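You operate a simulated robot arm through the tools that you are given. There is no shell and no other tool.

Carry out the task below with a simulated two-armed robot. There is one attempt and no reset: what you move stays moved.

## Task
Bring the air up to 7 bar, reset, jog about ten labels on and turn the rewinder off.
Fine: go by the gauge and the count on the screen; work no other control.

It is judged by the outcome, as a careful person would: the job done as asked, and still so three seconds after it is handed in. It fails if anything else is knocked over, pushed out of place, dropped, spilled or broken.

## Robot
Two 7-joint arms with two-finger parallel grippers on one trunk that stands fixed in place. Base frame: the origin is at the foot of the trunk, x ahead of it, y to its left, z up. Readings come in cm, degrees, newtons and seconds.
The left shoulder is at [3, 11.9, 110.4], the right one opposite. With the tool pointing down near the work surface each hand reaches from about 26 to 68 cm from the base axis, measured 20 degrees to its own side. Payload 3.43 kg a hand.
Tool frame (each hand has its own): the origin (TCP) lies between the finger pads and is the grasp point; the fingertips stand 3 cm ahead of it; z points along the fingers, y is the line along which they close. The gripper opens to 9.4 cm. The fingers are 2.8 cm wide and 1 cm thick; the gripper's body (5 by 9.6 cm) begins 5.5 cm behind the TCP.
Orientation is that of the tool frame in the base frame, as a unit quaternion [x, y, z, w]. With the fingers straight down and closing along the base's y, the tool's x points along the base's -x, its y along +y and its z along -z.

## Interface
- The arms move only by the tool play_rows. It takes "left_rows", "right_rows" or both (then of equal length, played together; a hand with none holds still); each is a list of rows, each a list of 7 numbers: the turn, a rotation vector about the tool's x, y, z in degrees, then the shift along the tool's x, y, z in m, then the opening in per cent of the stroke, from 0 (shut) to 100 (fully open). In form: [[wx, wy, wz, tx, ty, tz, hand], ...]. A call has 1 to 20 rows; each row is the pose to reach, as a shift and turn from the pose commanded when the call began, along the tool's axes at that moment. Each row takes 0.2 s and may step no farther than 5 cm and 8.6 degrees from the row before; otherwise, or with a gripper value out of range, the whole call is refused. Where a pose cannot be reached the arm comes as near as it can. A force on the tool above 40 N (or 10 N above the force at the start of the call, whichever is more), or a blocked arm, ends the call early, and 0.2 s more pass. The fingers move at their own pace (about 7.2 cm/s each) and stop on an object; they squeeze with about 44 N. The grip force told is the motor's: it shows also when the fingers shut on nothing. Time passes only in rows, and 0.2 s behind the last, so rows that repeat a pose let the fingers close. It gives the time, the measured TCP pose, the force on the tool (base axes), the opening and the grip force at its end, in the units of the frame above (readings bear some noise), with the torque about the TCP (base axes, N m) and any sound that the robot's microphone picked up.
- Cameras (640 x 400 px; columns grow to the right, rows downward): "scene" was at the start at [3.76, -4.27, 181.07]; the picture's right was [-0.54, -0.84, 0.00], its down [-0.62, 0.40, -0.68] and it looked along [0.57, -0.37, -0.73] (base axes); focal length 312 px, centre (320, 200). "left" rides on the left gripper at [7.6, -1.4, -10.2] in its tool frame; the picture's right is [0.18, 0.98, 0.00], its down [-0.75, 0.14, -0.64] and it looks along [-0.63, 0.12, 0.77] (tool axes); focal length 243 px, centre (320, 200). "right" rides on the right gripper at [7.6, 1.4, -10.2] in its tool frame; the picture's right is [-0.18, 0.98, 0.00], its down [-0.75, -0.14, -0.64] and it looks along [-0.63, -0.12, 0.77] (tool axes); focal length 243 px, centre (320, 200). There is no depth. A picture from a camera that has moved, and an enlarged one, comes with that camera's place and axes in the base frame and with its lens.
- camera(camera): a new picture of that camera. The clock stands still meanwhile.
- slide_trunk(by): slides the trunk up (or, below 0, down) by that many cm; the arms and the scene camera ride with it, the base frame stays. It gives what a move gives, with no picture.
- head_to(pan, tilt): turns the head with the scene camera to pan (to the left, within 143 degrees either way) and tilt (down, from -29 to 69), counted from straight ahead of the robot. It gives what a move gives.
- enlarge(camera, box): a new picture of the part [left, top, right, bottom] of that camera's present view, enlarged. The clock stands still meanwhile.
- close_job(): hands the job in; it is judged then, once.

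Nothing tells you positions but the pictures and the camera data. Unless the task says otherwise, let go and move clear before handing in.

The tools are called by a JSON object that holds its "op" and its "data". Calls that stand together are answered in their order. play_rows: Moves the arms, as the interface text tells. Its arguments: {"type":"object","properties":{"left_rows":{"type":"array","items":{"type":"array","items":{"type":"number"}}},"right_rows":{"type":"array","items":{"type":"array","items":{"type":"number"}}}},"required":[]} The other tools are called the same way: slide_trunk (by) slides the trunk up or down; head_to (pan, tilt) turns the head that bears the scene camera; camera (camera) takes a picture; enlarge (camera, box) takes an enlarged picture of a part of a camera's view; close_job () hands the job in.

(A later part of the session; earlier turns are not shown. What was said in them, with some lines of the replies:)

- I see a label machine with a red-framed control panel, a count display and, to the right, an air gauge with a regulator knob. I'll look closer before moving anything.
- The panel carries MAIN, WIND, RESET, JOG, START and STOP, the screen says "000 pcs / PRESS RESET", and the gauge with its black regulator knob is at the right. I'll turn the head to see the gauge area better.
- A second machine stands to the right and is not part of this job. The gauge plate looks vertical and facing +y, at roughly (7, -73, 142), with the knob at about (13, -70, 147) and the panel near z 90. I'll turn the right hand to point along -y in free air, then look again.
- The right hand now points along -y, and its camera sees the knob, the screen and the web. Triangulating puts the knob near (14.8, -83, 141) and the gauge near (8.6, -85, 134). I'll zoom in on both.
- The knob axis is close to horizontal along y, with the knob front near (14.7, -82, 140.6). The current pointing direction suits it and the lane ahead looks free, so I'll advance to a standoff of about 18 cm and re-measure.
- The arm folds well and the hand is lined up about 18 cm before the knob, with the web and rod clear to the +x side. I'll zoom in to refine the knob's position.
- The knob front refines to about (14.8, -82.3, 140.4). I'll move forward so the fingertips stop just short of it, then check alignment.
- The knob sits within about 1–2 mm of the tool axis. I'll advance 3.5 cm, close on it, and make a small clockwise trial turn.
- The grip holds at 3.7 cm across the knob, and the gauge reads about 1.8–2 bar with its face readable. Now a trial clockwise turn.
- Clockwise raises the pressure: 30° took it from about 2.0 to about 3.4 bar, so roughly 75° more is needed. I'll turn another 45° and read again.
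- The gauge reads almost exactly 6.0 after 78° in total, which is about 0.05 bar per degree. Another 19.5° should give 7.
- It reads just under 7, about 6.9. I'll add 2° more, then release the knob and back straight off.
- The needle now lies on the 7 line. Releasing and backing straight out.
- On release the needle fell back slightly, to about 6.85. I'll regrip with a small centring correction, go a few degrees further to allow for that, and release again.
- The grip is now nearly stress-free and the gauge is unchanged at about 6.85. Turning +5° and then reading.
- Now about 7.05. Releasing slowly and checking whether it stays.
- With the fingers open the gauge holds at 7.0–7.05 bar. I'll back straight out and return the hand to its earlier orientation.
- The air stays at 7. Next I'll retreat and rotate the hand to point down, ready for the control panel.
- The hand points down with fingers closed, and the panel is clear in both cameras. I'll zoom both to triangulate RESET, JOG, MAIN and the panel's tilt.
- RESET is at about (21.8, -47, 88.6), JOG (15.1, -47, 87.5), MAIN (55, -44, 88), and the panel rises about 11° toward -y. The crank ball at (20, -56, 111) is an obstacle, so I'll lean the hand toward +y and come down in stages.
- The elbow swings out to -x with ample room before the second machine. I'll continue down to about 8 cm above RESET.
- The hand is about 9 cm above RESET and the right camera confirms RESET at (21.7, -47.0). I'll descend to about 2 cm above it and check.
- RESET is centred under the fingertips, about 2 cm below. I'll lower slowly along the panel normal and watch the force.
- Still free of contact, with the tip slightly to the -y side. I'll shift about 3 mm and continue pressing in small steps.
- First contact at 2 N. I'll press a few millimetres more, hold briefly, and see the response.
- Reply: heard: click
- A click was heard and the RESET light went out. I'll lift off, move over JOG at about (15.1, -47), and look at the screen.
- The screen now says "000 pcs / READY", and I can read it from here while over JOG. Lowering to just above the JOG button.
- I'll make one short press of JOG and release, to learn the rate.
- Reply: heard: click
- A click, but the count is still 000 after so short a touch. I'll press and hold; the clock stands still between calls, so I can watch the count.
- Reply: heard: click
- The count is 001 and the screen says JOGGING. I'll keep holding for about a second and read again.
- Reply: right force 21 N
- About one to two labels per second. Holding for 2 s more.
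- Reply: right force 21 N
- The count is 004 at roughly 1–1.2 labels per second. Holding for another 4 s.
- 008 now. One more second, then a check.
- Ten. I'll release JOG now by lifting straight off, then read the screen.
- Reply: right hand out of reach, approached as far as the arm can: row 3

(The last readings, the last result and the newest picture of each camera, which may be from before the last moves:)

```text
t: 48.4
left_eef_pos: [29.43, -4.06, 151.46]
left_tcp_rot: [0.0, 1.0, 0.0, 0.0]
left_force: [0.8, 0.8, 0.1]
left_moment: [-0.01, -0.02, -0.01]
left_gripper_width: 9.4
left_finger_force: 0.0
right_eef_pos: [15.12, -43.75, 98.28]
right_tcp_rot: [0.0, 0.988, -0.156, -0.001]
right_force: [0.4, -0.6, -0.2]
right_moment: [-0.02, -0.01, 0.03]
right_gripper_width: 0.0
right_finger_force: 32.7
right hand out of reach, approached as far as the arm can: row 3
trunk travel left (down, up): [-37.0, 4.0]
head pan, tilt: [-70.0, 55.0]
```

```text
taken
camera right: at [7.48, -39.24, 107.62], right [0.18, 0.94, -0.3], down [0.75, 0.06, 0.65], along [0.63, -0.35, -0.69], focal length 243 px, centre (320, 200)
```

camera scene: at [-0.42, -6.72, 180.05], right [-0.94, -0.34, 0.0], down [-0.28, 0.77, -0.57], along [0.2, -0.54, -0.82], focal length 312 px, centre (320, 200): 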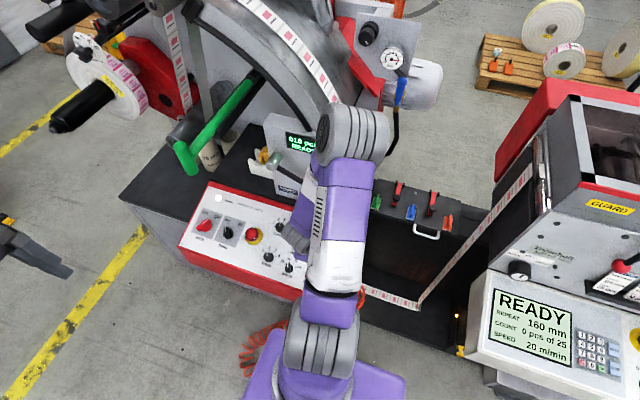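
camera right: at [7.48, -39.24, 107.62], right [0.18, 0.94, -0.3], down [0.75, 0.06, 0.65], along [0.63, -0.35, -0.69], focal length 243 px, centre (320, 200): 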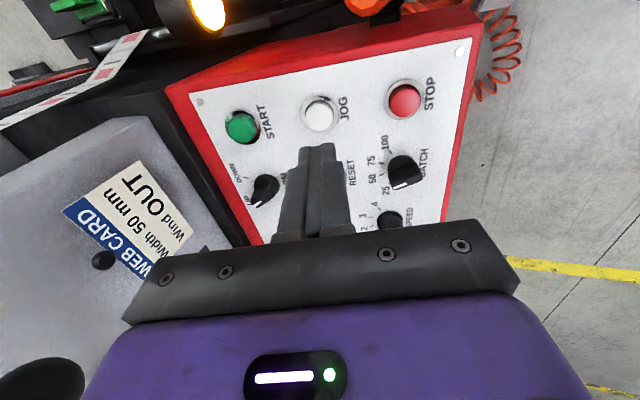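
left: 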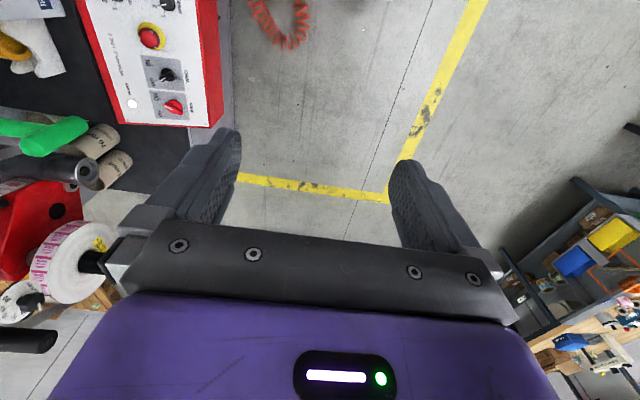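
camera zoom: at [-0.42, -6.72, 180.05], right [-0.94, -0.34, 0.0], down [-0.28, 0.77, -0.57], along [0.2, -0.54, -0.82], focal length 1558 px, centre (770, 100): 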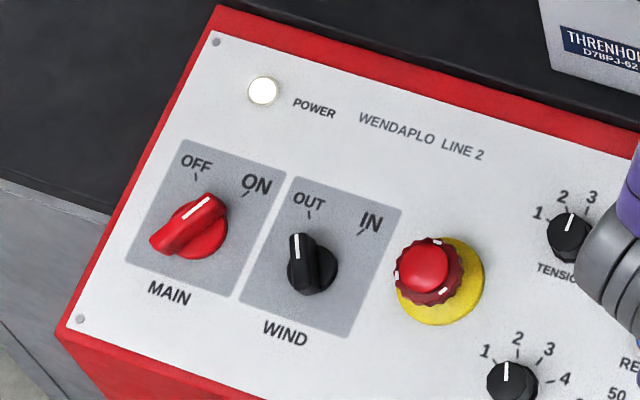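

The count is 010 and the screen reads READY. MAIN points to ON, and OFF lies about 50° counter-clockwise. I'll carry the hand, raised, over toward MAIN while opening the fingers part way.

{"op": "play_rows", "data": {"right_rows": [[0, 0, 0, -0.03, 0.002, -0.03, 10], [0, 0, 0, -0.07, 0.004, -0.05, 20], [0, 0, 0, -0.115, 0.006, -0.065, 40], [0, 0, 0, -0.16, 0.009, -0.08, 40], [0, 0, 0, -0.205, 0.011, -0.093, 40], [0, 0, 0, -0.25, 0.013, -0.105, 40], [0, 0, 0, -0.295, 0.016, -0.117, 40], [0, 0, 0, -0.34, 0.0185, -0.125, 40]]}}

{"op": "camera", "data": {"camera": "scene"}}

{"op": "camera", "data": {"camera": "right"}}

```text
t: 50.2
left_eef_pos: [29.59, -4.05, 151.54]
left_tcp_rot: [0.0, 1.0, -0.001, 0.001]
left_force: [0.2, -0.3, 0.3]
left_moment: [0.0, 0.01, -0.01]
left_gripper_width: 9.42
left_finger_force: 0.0
right_eef_pos: [49.14, -37.97, 109.87]
right_tcp_rot: [0.0, 0.988, -0.156, -0.001]
right_force: [-0.2, 0.3, -0.8]
right_moment: [0.0, 0.0, 0.02]
right_gripper_width: 3.75
right_finger_force: 0.1
trunk travel left (down, up): [-37.0, 4.0]
head pan, tilt: [-70.0, 55.0]
```

```text
taken
camera scene: at [-0.26, -6.69, 180.05], right [-0.94, -0.34, 0.0], down [-0.28, 0.77, -0.57], along [0.2, -0.54, -0.82], focal length 312 px, centre (320, 200)
```

scene: 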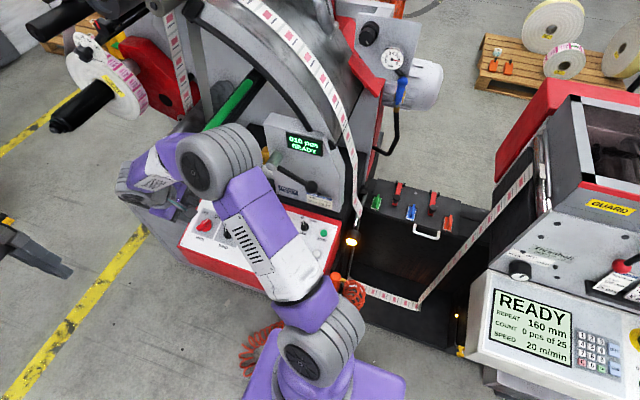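

```text
taken
camera right: at [41.49, -33.45, 119.14], right [0.18, 0.94, -0.3], down [0.75, 0.06, 0.65], along [0.63, -0.35, -0.69], focal length 243 px, centre (320, 200)
```

right: 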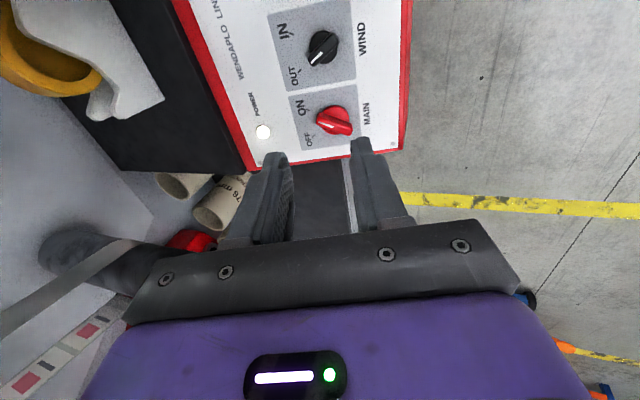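

{"op": "enlarge", "data": {"camera": "right", "box": [240, 60, 420, 180]}}

{"op": "enlarge", "data": {"camera": "scene", "box": [160, 190, 260, 270]}}

```text
3.33 times, centred on (330, 120) of right
camera zoom: at [41.49, -33.45, 119.14], right [0.18, 0.94, -0.3], down [0.75, 0.06, 0.65], along [0.63, -0.35, -0.69], focal length 809 px, centre (287, 467)
```

zoom: 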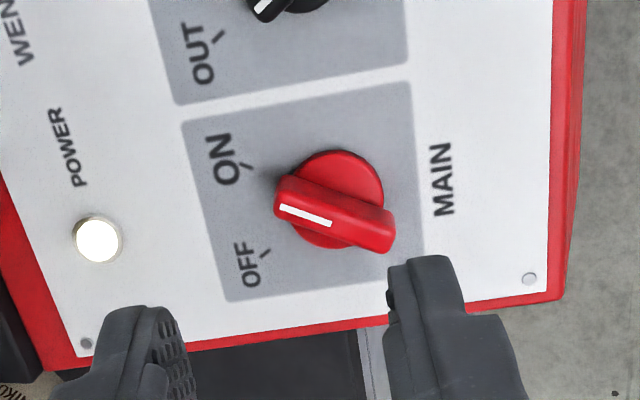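

```text
5.00 times, centred on (210, 230) of scene
camera zoom: at [-0.26, -6.69, 180.05], right [-0.94, -0.34, 0.0], down [-0.28, 0.77, -0.57], along [0.2, -0.54, -0.82], focal length 1558 px, centre (870, 50)
```

zoom: 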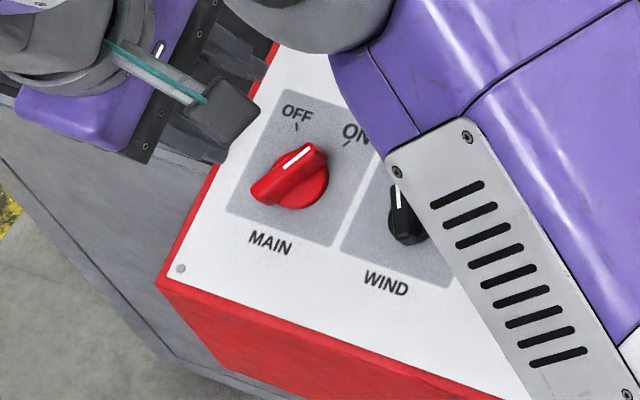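

MAIN's axis is at about (54.95, -44.0, 87), and its bar handle points about 33° toward ON. I'll align the tool with the panel normal at a hover 9 cm above it.

{"op": "play_rows", "data": {"right_rows": [[-1.8, 0, 0, -0.015, 0, 0.029, 50], [-3.6, 0, 0, -0.03, -0.001, 0.058, 50], [-5.4, 0, 0, -0.045, -0.002, 0.087, 50], [-7.15, 0, 0, -0.058, -0.0025, 0.115, 50]]}}

{"op": "camera", "data": {"camera": "right"}}

{"op": "camera", "data": {"camera": "scene"}}

```text
t: 51.2
left_eef_pos: [29.52, -4.12, 151.59]
left_tcp_rot: [0.0, 1.0, -0.001, 0.0]
left_force: [0.0, -0.1, 0.1]
left_moment: [0.0, 0.02, -0.02]
left_gripper_width: 9.4
left_finger_force: 0.1
right_eef_pos: [55.2, -41.88, 98.69]
right_tcp_rot: [0.0, 0.996, -0.094, -0.001]
right_force: [0.8, -1.0, -0.1]
right_moment: [-0.02, -0.01, 0.02]
right_gripper_width: 4.69
right_finger_force: 0.2
trunk travel left (down, up): [-37.0, 4.0]
head pan, tilt: [-70.0, 55.0]
```

```text
taken
camera right: at [47.5, -38.48, 108.46], right [0.18, 0.97, -0.18], down [0.75, -0.02, 0.66], along [0.63, -0.26, -0.73], focal length 243 px, centre (320, 200)
```

right: 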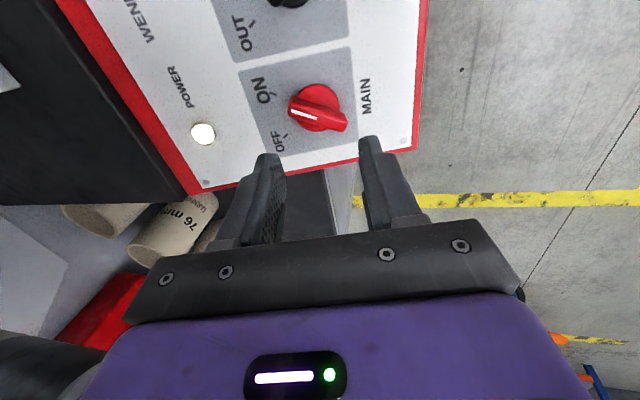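

```text
taken
camera scene: at [-0.3, -6.81, 180.05], right [-0.94, -0.34, 0.0], down [-0.28, 0.77, -0.57], along [0.2, -0.54, -0.82], focal length 312 px, centre (320, 200)
```

scene: 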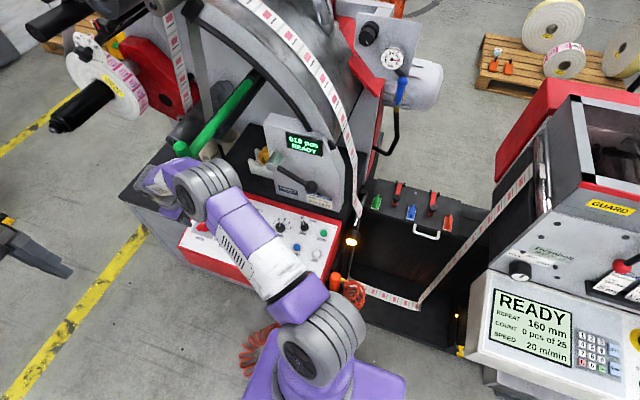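

Hover is good and the knob is on the tool axis. Now I'll rotate the hand +123° in the air so the fingers straddle the bar with the camera on the operator side.

{"op": "play_rows", "data": {"right_rows": [[0, 0, 8.2, 0, 0, 0, 50], [0, 0, 16.4, 0, 0, 0, 50], [0, 0, 24.6, 0, 0, 0, 50], [0, 0, 32.8, 0, 0, 0, 50], [0, 0, 41, 0, 0, 0, 50], [0, 0, 49.2, 0, 0, 0, 50], [0, 0, 57.4, 0, 0, 0, 50], [0, 0, 65.6, 0, 0, 0, 50], [0, 0, 73.8, 0, 0, 0, 50], [0, 0, 82, 0, 0, 0, 50], [0, 0, 90.2, 0, 0, 0, 50], [0, 0, 98.4, 0, 0, 0, 50], [0, 0, 106.6, 0, 0, 0, 50], [0, 0, 114.8, 0, 0, 0, 50], [0, 0, 123, 0, 0, 0, 50]]}}

{"op": "camera", "data": {"camera": "right"}}

{"op": "camera", "data": {"camera": "scene"}}

```text
t: 54.4
left_eef_pos: [29.48, -4.08, 151.49]
left_tcp_rot: [-0.001, 1.0, 0.0, 0.0]
left_force: [-0.4, -0.5, 0.0]
left_moment: [-0.03, -0.03, 0.01]
left_gripper_width: 9.38
left_finger_force: 0.1
right_eef_pos: [55.1, -41.87, 98.81]
right_tcp_rot: [0.876, 0.473, -0.044, 0.084]
right_force: [0.4, -0.1, -0.4]
right_moment: [0.03, 0.02, -0.03]
right_gripper_width: 4.69
right_finger_force: 0.1
trunk travel left (down, up): [-37.0, 4.0]
head pan, tilt: [-70.0, 55.0]
```

```text
taken
camera right: at [60.38, -34.51, 107.79], right [0.72, -0.68, 0.13], down [-0.53, -0.42, 0.73], along [-0.44, -0.6, -0.67], focal length 243 px, centre (320, 200)
```

right: 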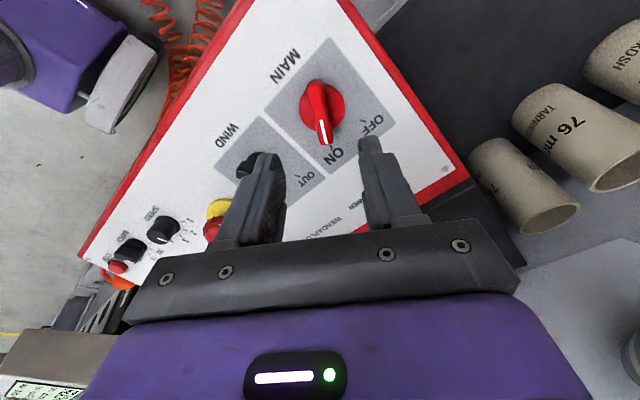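

```text
taken
camera scene: at [-0.43, -6.72, 180.05], right [-0.94, -0.34, 0.0], down [-0.28, 0.77, -0.57], along [0.2, -0.54, -0.82], focal length 312 px, centre (320, 200)
```

scene: 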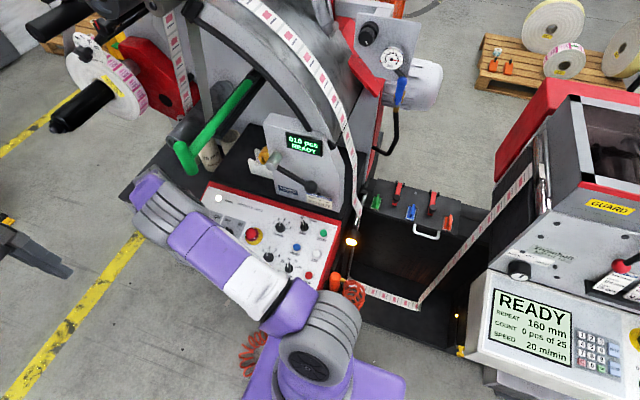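

The rotation worked, and the bar now lies nearly in line between the fingers. Zooming to refine.

{"op": "enlarge", "data": {"camera": "right", "box": [230, 60, 410, 200]}}

```text
2.86 times, centred on (320, 130) of right
camera zoom: at [60.38, -34.51, 107.79], right [0.72, -0.68, 0.13], down [-0.53, -0.42, 0.73], along [-0.44, -0.6, -0.67], focal length 693 px, centre (320, 400)
```

zoom: 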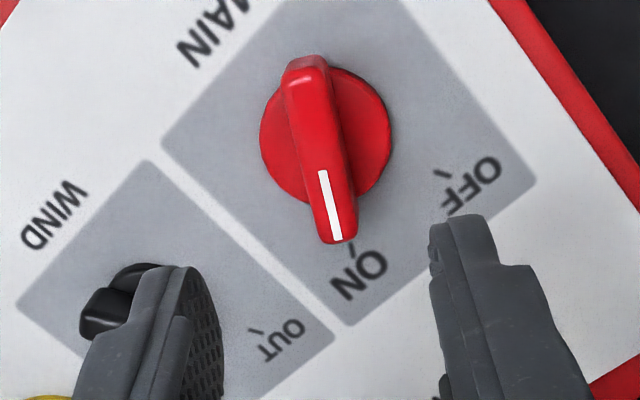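

The bar is parallel to the fingers within about 1° and centred within 1–2 mm. Descending 6.5 cm along the normal, then checking.

{"op": "play_rows", "data": {"right_rows": [[0, 0, 0, 0, 0.001, 0.02, 50], [0, 0, 0, 0, 0.001, 0.04, 50], [0, 0, 0, 0, 0.001, 0.055, 45], [0, 0, 0, 0, 0.001, 0.065, 40], [0, 0, 0, 0, 0.001, 0.065, 40]]}}

{"op": "camera", "data": {"camera": "right"}}

{"op": "enlarge", "data": {"camera": "right", "box": [230, 80, 410, 220]}}

{"op": "enlarge", "data": {"camera": "scene", "box": [130, 170, 270, 280]}}

```text
t: 55.6
left_eef_pos: [29.44, -4.07, 151.53]
left_tcp_rot: [0.0, 1.0, 0.0, 0.0]
left_force: [0.2, 0.4, 1.0]
left_moment: [0.02, 0.01, -0.06]
left_gripper_width: 9.39
left_finger_force: 0.1
right_eef_pos: [55.23, -43.11, 92.54]
right_tcp_rot: [0.875, 0.475, -0.045, 0.084]
right_force: [-1.1, -0.2, 0.5]
right_moment: [-0.02, -0.02, -0.03]
right_gripper_width: 3.77
right_finger_force: 0.1
trunk travel left (down, up): [-37.0, 4.0]
head pan, tilt: [-70.0, 55.0]
```

```text
taken
camera right: at [60.37, -35.67, 101.39], right [0.72, -0.68, 0.13], down [-0.53, -0.42, 0.73], along [-0.44, -0.6, -0.67], focal length 243 px, centre (320, 200)
```

right: 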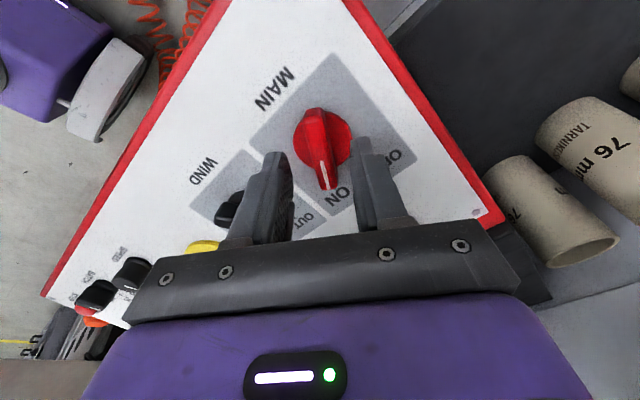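

```text
2.86 times, centred on (320, 150) of right
camera zoom: at [60.37, -35.67, 101.39], right [0.72, -0.68, 0.13], down [-0.53, -0.42, 0.73], along [-0.44, -0.6, -0.67], focal length 693 px, centre (320, 343)
```

zoom: 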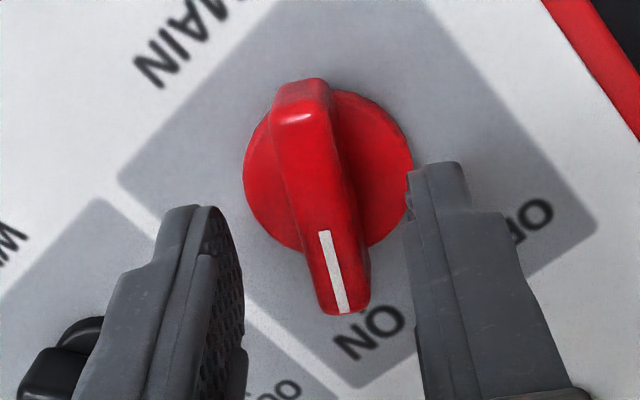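

```text
3.64 times, centred on (200, 225) of scene
camera zoom: at [-0.46, -6.72, 180.06], right [-0.94, -0.34, 0.0], down [-0.28, 0.77, -0.57], along [0.2, -0.54, -0.82], focal length 1133 px, centre (756, 109)
```

zoom: 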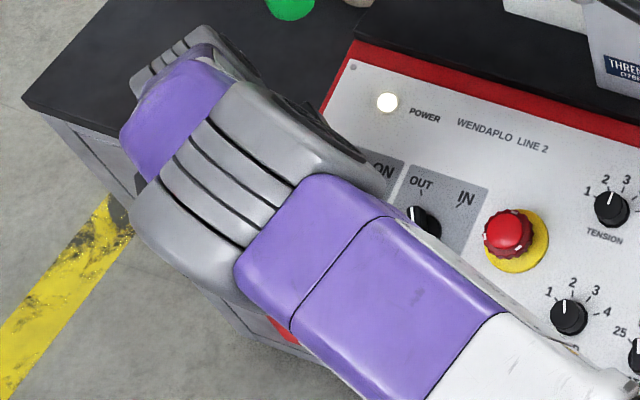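

The tips are about 2 cm above the knob's disc and just above the bar. I'll lower 1.3 cm slowly.

{"op": "play_rows", "data": {"right_rows": [[0, 0, 0, 0, 0, 0.004, 40], [0, 0, 0, 0, 0, 0.007, 40], [0, 0, 0, 0, 0, 0.01, 40], [0, 0, 0, 0, 0, 0.013, 40]]}}

{"op": "enlarge", "data": {"camera": "right", "box": [230, 80, 410, 220]}}

```text
t: 56.6
left_eef_pos: [29.46, -4.02, 151.52]
left_tcp_rot: [0.0, 1.0, 0.001, 0.0]
left_force: [-0.3, -0.2, -0.1]
left_moment: [-0.01, 0.04, 0.03]
left_gripper_width: 9.4
left_finger_force: 0.1
right_eef_pos: [54.99, -43.33, 91.13]
right_tcp_rot: [0.875, 0.474, -0.045, 0.084]
right_force: [0.5, -0.1, 0.7]
right_moment: [0.01, 0.04, -0.03]
right_gripper_width: 3.76
right_finger_force: 0.0
trunk travel left (down, up): [-37.0, 4.0]
head pan, tilt: [-70.0, 55.0]
```

```text
2.86 times, centred on (320, 150) of right
camera zoom: at [60.34, -35.94, 100.09], right [0.72, -0.68, 0.13], down [-0.53, -0.42, 0.73], along [-0.44, -0.6, -0.67], focal length 693 px, centre (320, 343)
```

zoom: 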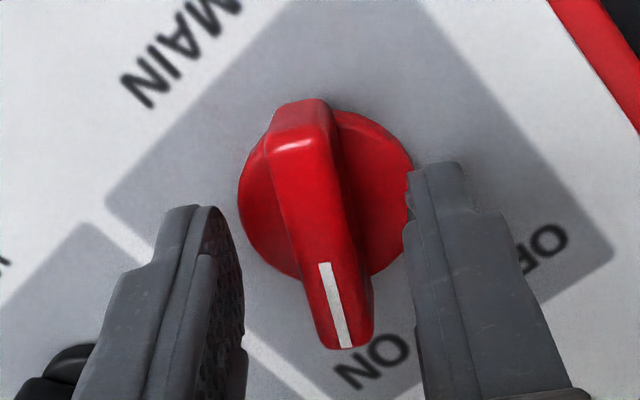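

The tips now straddle the bar. Lowering 5 mm more and closing on it.

{"op": "play_rows", "data": {"right_rows": [[0, 0, 0, 0, 0.0005, 0.003, 40], [0, 0, 0, 0, 0.001, 0.005, 40], [0, 0, 0, 0, 0.001, 0.005, 25], [0, 0, 0, 0, 0.001, 0.005, 10], [0, 0, 0, 0, 0.001, 0.005, 5], [0, 0, 0, 0, 0.001, 0.005, 5]]}}

{"op": "enlarge", "data": {"camera": "right", "box": [230, 80, 410, 220]}}

```text
t: 58.0
left_eef_pos: [29.41, -4.14, 151.44]
left_tcp_rot: [0.0, 1.0, 0.0, 0.0]
left_force: [0.3, -0.4, -0.6]
left_moment: [-0.03, 0.01, 0.01]
left_gripper_width: 9.42
left_finger_force: 0.1
right_eef_pos: [55.08, -43.52, 90.76]
right_tcp_rot: [0.875, 0.475, -0.045, 0.084]
right_force: [-0.8, -1.1, -1.8]
right_moment: [-0.49, -0.4, 1.44]
right_gripper_width: 1.45
right_finger_force: 44.6
trunk travel left (down, up): [-37.0, 4.0]
head pan, tilt: [-70.0, 55.0]
```

```text
2.86 times, centred on (320, 150) of right
camera zoom: at [60.38, -36.13, 99.66], right [0.73, -0.68, 0.13], down [-0.53, -0.42, 0.74], along [-0.44, -0.6, -0.67], focal length 693 px, centre (320, 343)
```

zoom: 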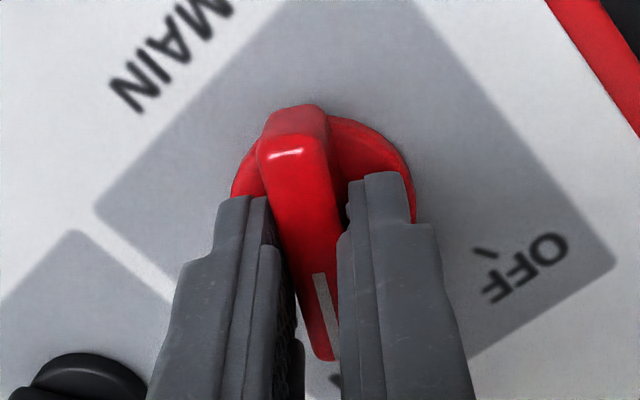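

The bar is held at 1.45 cm. Turning counter-clockwise toward OFF, about 34° first.

{"op": "play_rows", "data": {"right_rows": [[0, 0, -7, 0, 0, 0, 5], [0, 0, -14, 0, 0, 0, 5], [0, 0, -21, 0, 0, 0, 5], [0, 0, -28, 0, 0, 0, 5], [0, 0, -35, 0, 0, 0, 5]]}}

{"op": "enlarge", "data": {"camera": "right", "box": [230, 80, 410, 220]}}

{"op": "camera", "data": {"camera": "scene"}}

```text
t: 59.2
left_eef_pos: [29.42, -3.98, 151.51]
left_tcp_rot: [0.0, 1.0, 0.0, 0.0]
left_force: [0.2, -0.5, -0.9]
left_moment: [0.03, 0.01, -0.02]
left_gripper_width: 9.4
left_finger_force: 0.0
right_eef_pos: [55.14, -43.63, 90.64]
right_tcp_rot: [0.691, 0.717, -0.068, 0.066]
right_force: [-0.5, -1.1, 5.0]
right_moment: [-0.3, 0.59, -0.12]
right_gripper_width: 1.29
right_finger_force: 44.8
trunk travel left (down, up): [-37.0, 4.0]
head pan, tilt: [-70.0, 55.0]
```

```text
2.86 times, centred on (320, 150) of right
camera zoom: at [56.25, -34.14, 99.29], right [0.99, -0.15, 0.03], down [-0.11, -0.62, 0.77], along [-0.1, -0.77, -0.63], focal length 693 px, centre (320, 343)
```

zoom: 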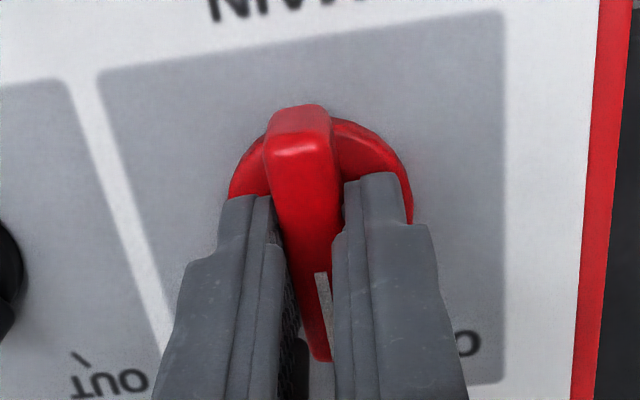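

```text
taken
camera scene: at [-0.49, -6.71, 180.06], right [-0.94, -0.34, 0.0], down [-0.28, 0.77, -0.57], along [0.2, -0.54, -0.82], focal length 312 px, centre (320, 200)
```

scene: 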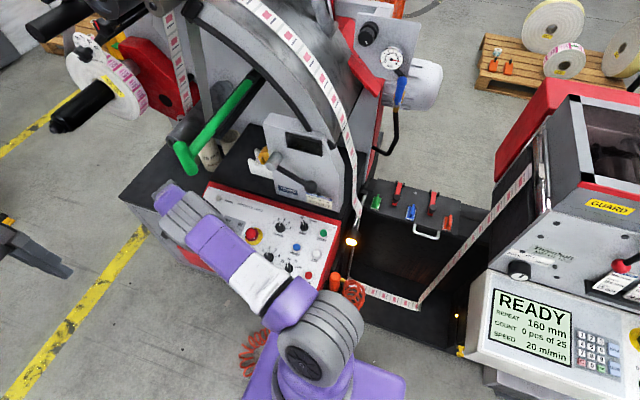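

The screen has gone dark. I'll finish the turn so the pointer sits squarely on OFF.

{"op": "play_rows", "data": {"right_rows": [[0, 0, -7, 0, 0, 0, 5], [0, 0, -14, 0, 0, 0, 5], [0, 0, -21, 0, 0, 0, 5], [0, 0, -26, 0, 0, 0, 5]]}}

{"op": "camera", "data": {"camera": "right"}}

{"op": "enlarge", "data": {"camera": "right", "box": [230, 80, 410, 220]}}

```text
t: 60.2
left_eef_pos: [29.53, -4.12, 151.47]
left_tcp_rot: [0.0, 1.0, 0.0, 0.0]
left_force: [0.2, -0.7, 0.9]
left_moment: [0.01, 0.0, -0.02]
left_gripper_width: 9.4
left_finger_force: 0.1
right_eef_pos: [55.32, -43.62, 90.79]
right_tcp_rot: [0.512, 0.854, -0.081, 0.049]
right_force: [4.4, -1.2, 5.5]
right_moment: [0.77, 1.24, -0.35]
right_gripper_width: 1.35
right_finger_force: 44.7
trunk travel left (down, up): [-37.0, 4.0]
head pan, tilt: [-70.0, 55.0]
```

```text
taken
camera right: at [52.79, -34.4, 99.33], right [0.95, 0.29, -0.06], down [0.23, -0.6, 0.77], along [0.19, -0.75, -0.64], focal length 243 px, centre (320, 200)
```

right: 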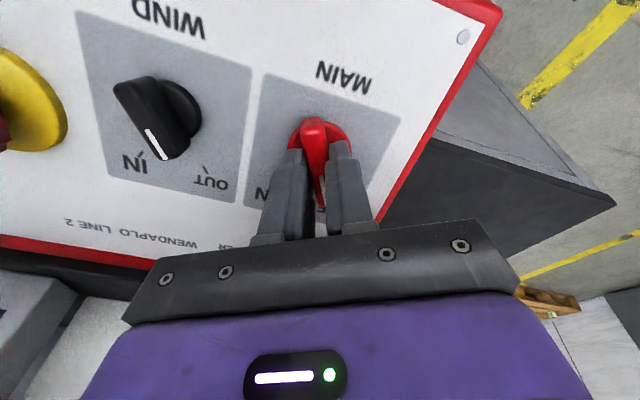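

```text
2.86 times, centred on (320, 150) of right
camera zoom: at [52.79, -34.4, 99.33], right [0.95, 0.29, -0.06], down [0.23, -0.6, 0.77], along [0.19, -0.75, -0.64], focal length 693 px, centre (320, 343)
```

zoom: 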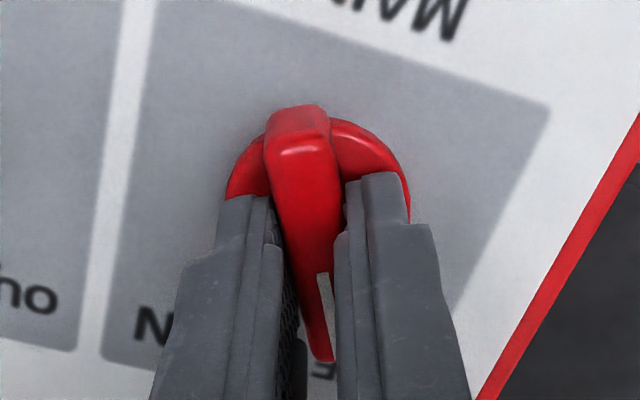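

Turned 61° in total. I'll open the fingers and lift straight off, then check the pointers of both switches.

{"op": "play_rows", "data": {"right_rows": [[0, 0, 0, 0, 0, 0, 20], [0, 0, 0, 0, 0, 0, 40], [0, 0, 0, 0, 0, 0, 40], [0, 0, 0, 0, 0, -0.015, 40], [0, 0, 0, 0, 0, -0.04, 40], [0, 0, 0, 0, 0, -0.08, 40]]}}

{"op": "camera", "data": {"camera": "right"}}

{"op": "enlarge", "data": {"camera": "right", "box": [140, 0, 460, 200]}}

{"op": "camera", "data": {"camera": "scene"}}

```text
t: 61.6
left_eef_pos: [29.32, -3.98, 151.43]
left_tcp_rot: [0.0, 1.0, -0.001, 0.001]
left_force: [-0.5, -0.3, -0.2]
left_moment: [-0.01, -0.02, -0.01]
left_gripper_width: 9.4
left_finger_force: 0.1
right_eef_pos: [55.16, -42.05, 98.66]
right_tcp_rot: [0.513, 0.853, -0.081, 0.048]
right_force: [0.2, -0.1, 0.2]
right_moment: [-0.03, -0.02, -0.03]
right_gripper_width: 3.78
right_finger_force: 0.1
trunk travel left (down, up): [-37.0, 4.0]
head pan, tilt: [-70.0, 55.0]
```

```text
taken
camera right: at [52.71, -32.82, 107.28], right [0.95, 0.29, -0.06], down [0.23, -0.6, 0.77], along [0.19, -0.75, -0.64], focal length 243 px, centre (320, 200)
```

right: 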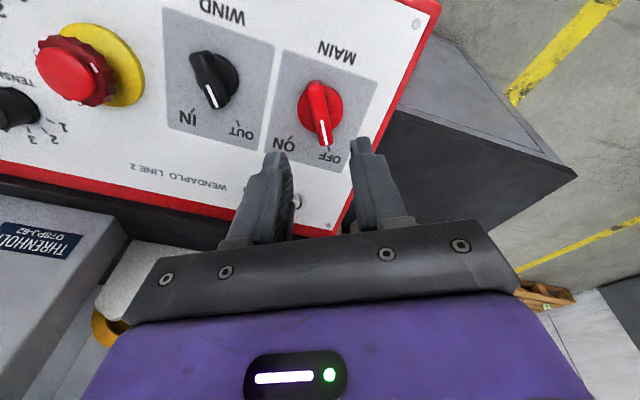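

```text
2.00 times, centred on (300, 100) of right
camera zoom: at [52.71, -32.82, 107.28], right [0.95, 0.29, -0.06], down [0.23, -0.6, 0.77], along [0.19, -0.75, -0.64], focal length 485 px, centre (360, 400)
```

zoom: 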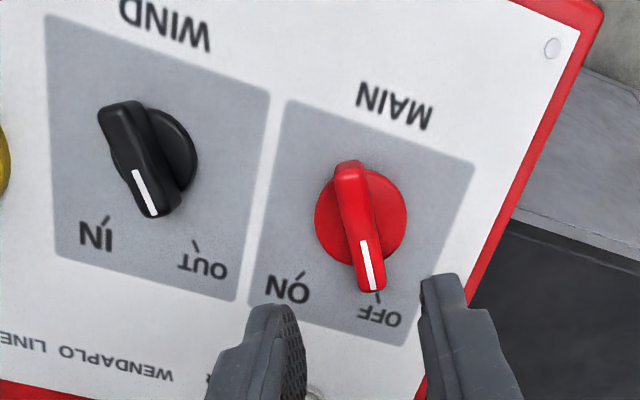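

```text
taken
camera scene: at [-0.54, -6.64, 180.06], right [-0.94, -0.34, 0.0], down [-0.28, 0.77, -0.57], along [0.2, -0.54, -0.82], focal length 312 px, centre (320, 200)
```

scene: 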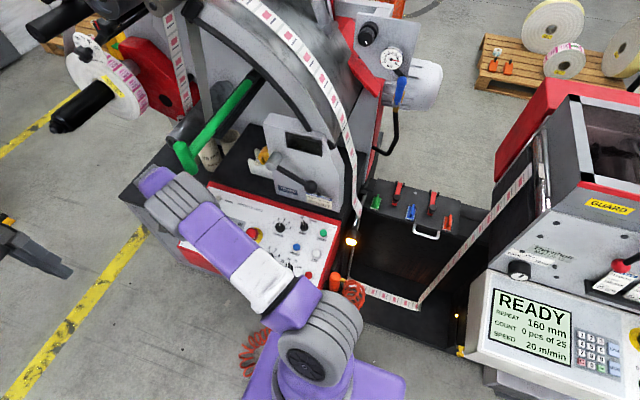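

MAIN points at OFF, the screen and power lamp are dark, and WIND still points to OUT as before. I'll lift the hand well clear and verify the gauge.

{"op": "play_rows", "data": {"right_rows": [[0, 0, 0, 0, 0, -0.04, 40], [0, 0, 0, 0, 0, -0.08, 40], [0, 0, 0, 0, 0, -0.12, 40], [0, 0, 0, 0, 0, -0.16, 40], [0, 0, 0, 0, 0, -0.2, 40]]}}

{"op": "camera", "data": {"camera": "scene"}}

{"op": "enlarge", "data": {"camera": "scene", "box": [375, 40, 411, 76]}}

{"op": "enlarge", "data": {"camera": "scene", "box": [170, 110, 350, 310]}}

{"op": "camera", "data": {"camera": "right"}}

```text
t: 62.8
left_eef_pos: [29.43, -4.08, 151.45]
left_tcp_rot: [-0.001, 1.0, -0.001, 0.0]
left_force: [0.4, 0.2, 0.3]
left_moment: [0.01, -0.03, 0.0]
left_gripper_width: 9.39
left_finger_force: 0.0
right_eef_pos: [55.27, -38.33, 118.51]
right_tcp_rot: [0.513, 0.853, -0.08, 0.049]
right_force: [-0.6, 0.0, -0.2]
right_moment: [-0.01, -0.02, 0.03]
right_gripper_width: 3.77
right_finger_force: 0.0
trunk travel left (down, up): [-37.0, 4.0]
head pan, tilt: [-70.0, 55.0]
```

```text
taken
camera scene: at [-0.48, -6.7, 180.06], right [-0.94, -0.34, 0.0], down [-0.28, 0.77, -0.57], along [0.2, -0.54, -0.82], focal length 312 px, centre (320, 200)
```

scene: 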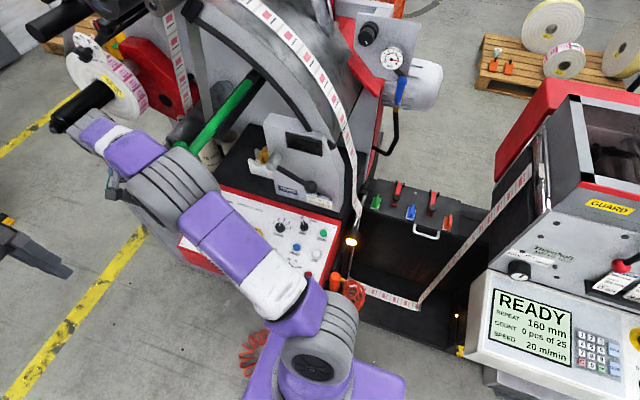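

```text
11.11 times, centred on (393, 58) of scene
camera zoom: at [-0.48, -6.7, 180.06], right [-0.94, -0.34, 0.0], down [-0.28, 0.77, -0.57], along [0.2, -0.54, -0.82], focal length 3463 px, centre (-491, 1778)
```

zoom: 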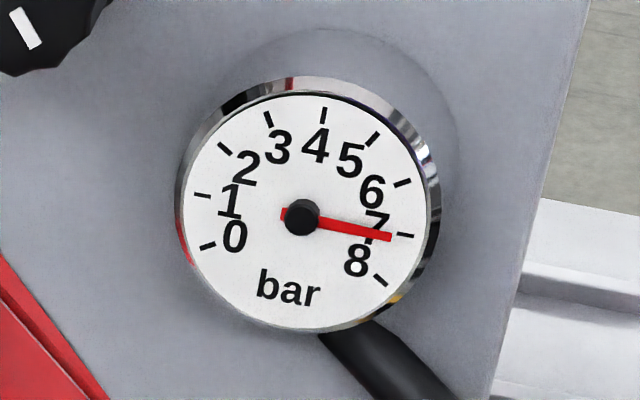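

```text
2.00 times, centred on (260, 210) of scene
camera zoom: at [-0.48, -6.7, 180.06], right [-0.94, -0.34, 0.0], down [-0.28, 0.77, -0.57], along [0.2, -0.54, -0.82], focal length 623 px, centre (440, 180)
```

zoom: 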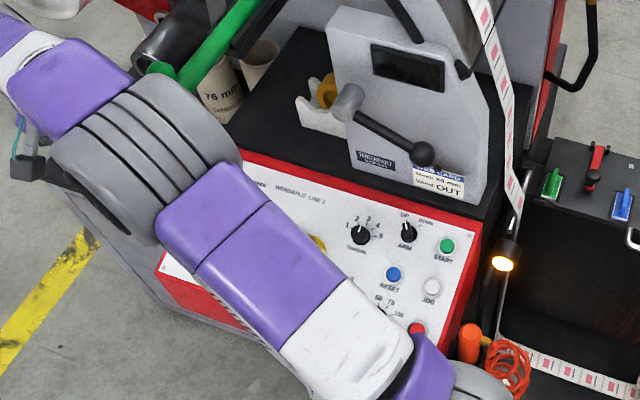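

```text
taken
camera right: at [52.92, -29.06, 127.11], right [0.95, 0.29, -0.06], down [0.23, -0.6, 0.77], along [0.19, -0.75, -0.64], focal length 243 px, centre (320, 200)
```

right: 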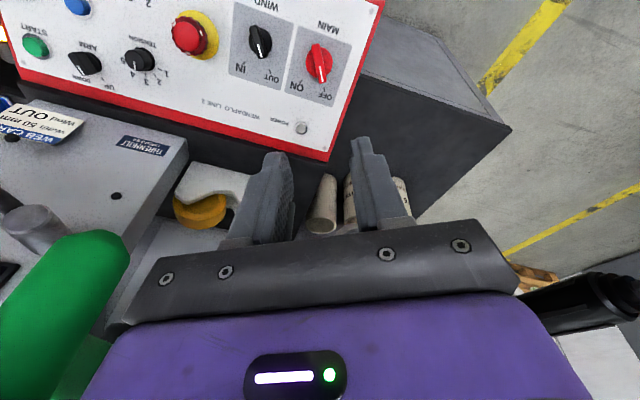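

The gauge holds at 7.0–7.1, the screen is dark, and nothing is disturbed. One last retreat away from the green handle and panel, then hand in.

{"op": "play_rows", "data": {"right_rows": [[0, 0, 0, 0.027, -0.004, -0.024, 40], [0, 0, 0, 0.055, -0.008, -0.049, 40], [0, 0, 0, 0.083, -0.012, -0.074, 40], [0, 0, 0, 0.083, -0.012, -0.074, 40]]}}

{"op": "camera", "data": {"camera": "scene"}}

{"op": "camera", "data": {"camera": "right"}}

{"op": "enlarge", "data": {"camera": "scene", "box": [375, 40, 411, 76]}}

```text
t: 63.8
left_eef_pos: [29.41, -4.11, 151.43]
left_tcp_rot: [-0.001, 1.0, 0.0, 0.0]
left_force: [0.5, -0.4, -0.5]
left_moment: [0.03, 0.03, 0.03]
left_gripper_width: 9.4
left_finger_force: 0.0
right_eef_pos: [50.18, -30.22, 124.2]
right_tcp_rot: [0.513, 0.853, -0.081, 0.048]
right_force: [0.1, -0.1, 0.4]
right_moment: [-0.02, -0.01, -0.01]
right_gripper_width: 3.77
right_finger_force: 0.0
trunk travel left (down, up): [-37.0, 4.0]
head pan, tilt: [-70.0, 55.0]
```

```text
taken
camera scene: at [-0.37, -6.79, 180.05], right [-0.94, -0.34, 0.0], down [-0.28, 0.77, -0.57], along [0.2, -0.54, -0.82], focal length 312 px, centre (320, 200)
```

scene: 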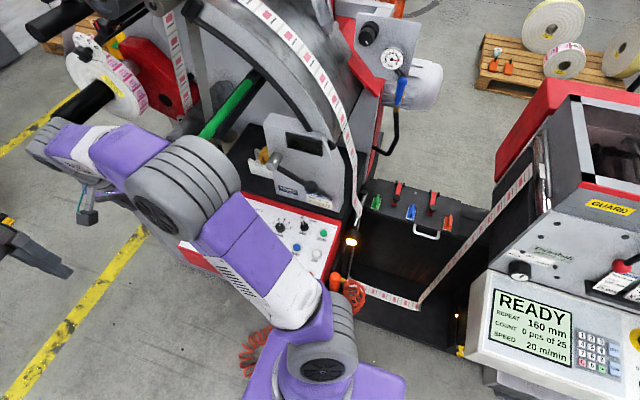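

```text
taken
camera right: at [47.85, -20.96, 132.88], right [0.95, 0.29, -0.06], down [0.23, -0.6, 0.77], along [0.19, -0.75, -0.64], focal length 243 px, centre (320, 200)
```

right: 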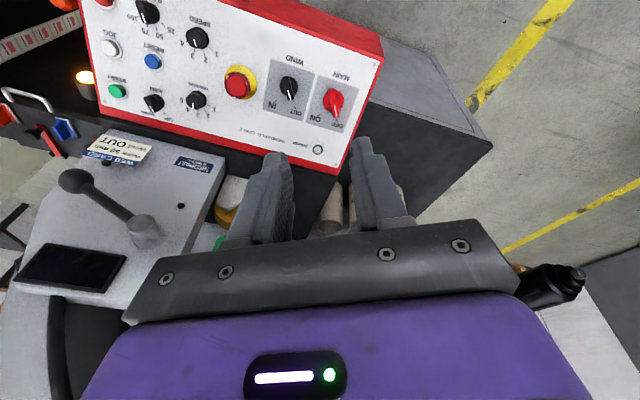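

```text
11.11 times, centred on (393, 58) of scene
camera zoom: at [-0.37, -6.79, 180.05], right [-0.94, -0.34, 0.0], down [-0.28, 0.77, -0.57], along [0.2, -0.54, -0.82], focal length 3463 px, centre (-491, 1778)
```

zoom: 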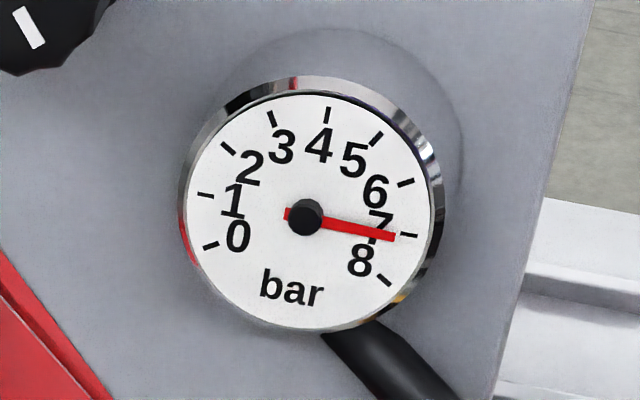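

The gauge reads 7 bar, RESET was pressed, the count reached 010, MAIN is at OFF with screen and lamp dark, and both hands are clear. Handing in.

{"op": "close_job", "data": {}}

```text
The job is handed in.
```

The job is done and handed in; I haven't seen the judging result.

- **Air:** the gauge reads 7.0 to 7.1 bar, and it held there after I let go of the regulator. It first dropped to about 6.85 on release, so I regripped once and turned it a little further.
- **Reset:** one press of RESET. I heard the click, its light went out and the screen changed to READY.
- **Jog:** I released JOG at 010 on the screen, and it stayed at 010. An earlier short touch to learn the rate left the count at 000.
- **Rewinder:** MAIN now points at OFF, and the screen and power lamp are dark.

I worked only the regulator, RESET, JOG and MAIN. In the last pictures WIND still points to OUT and nothing looks knocked or moved. Both hands are clear of the machine.
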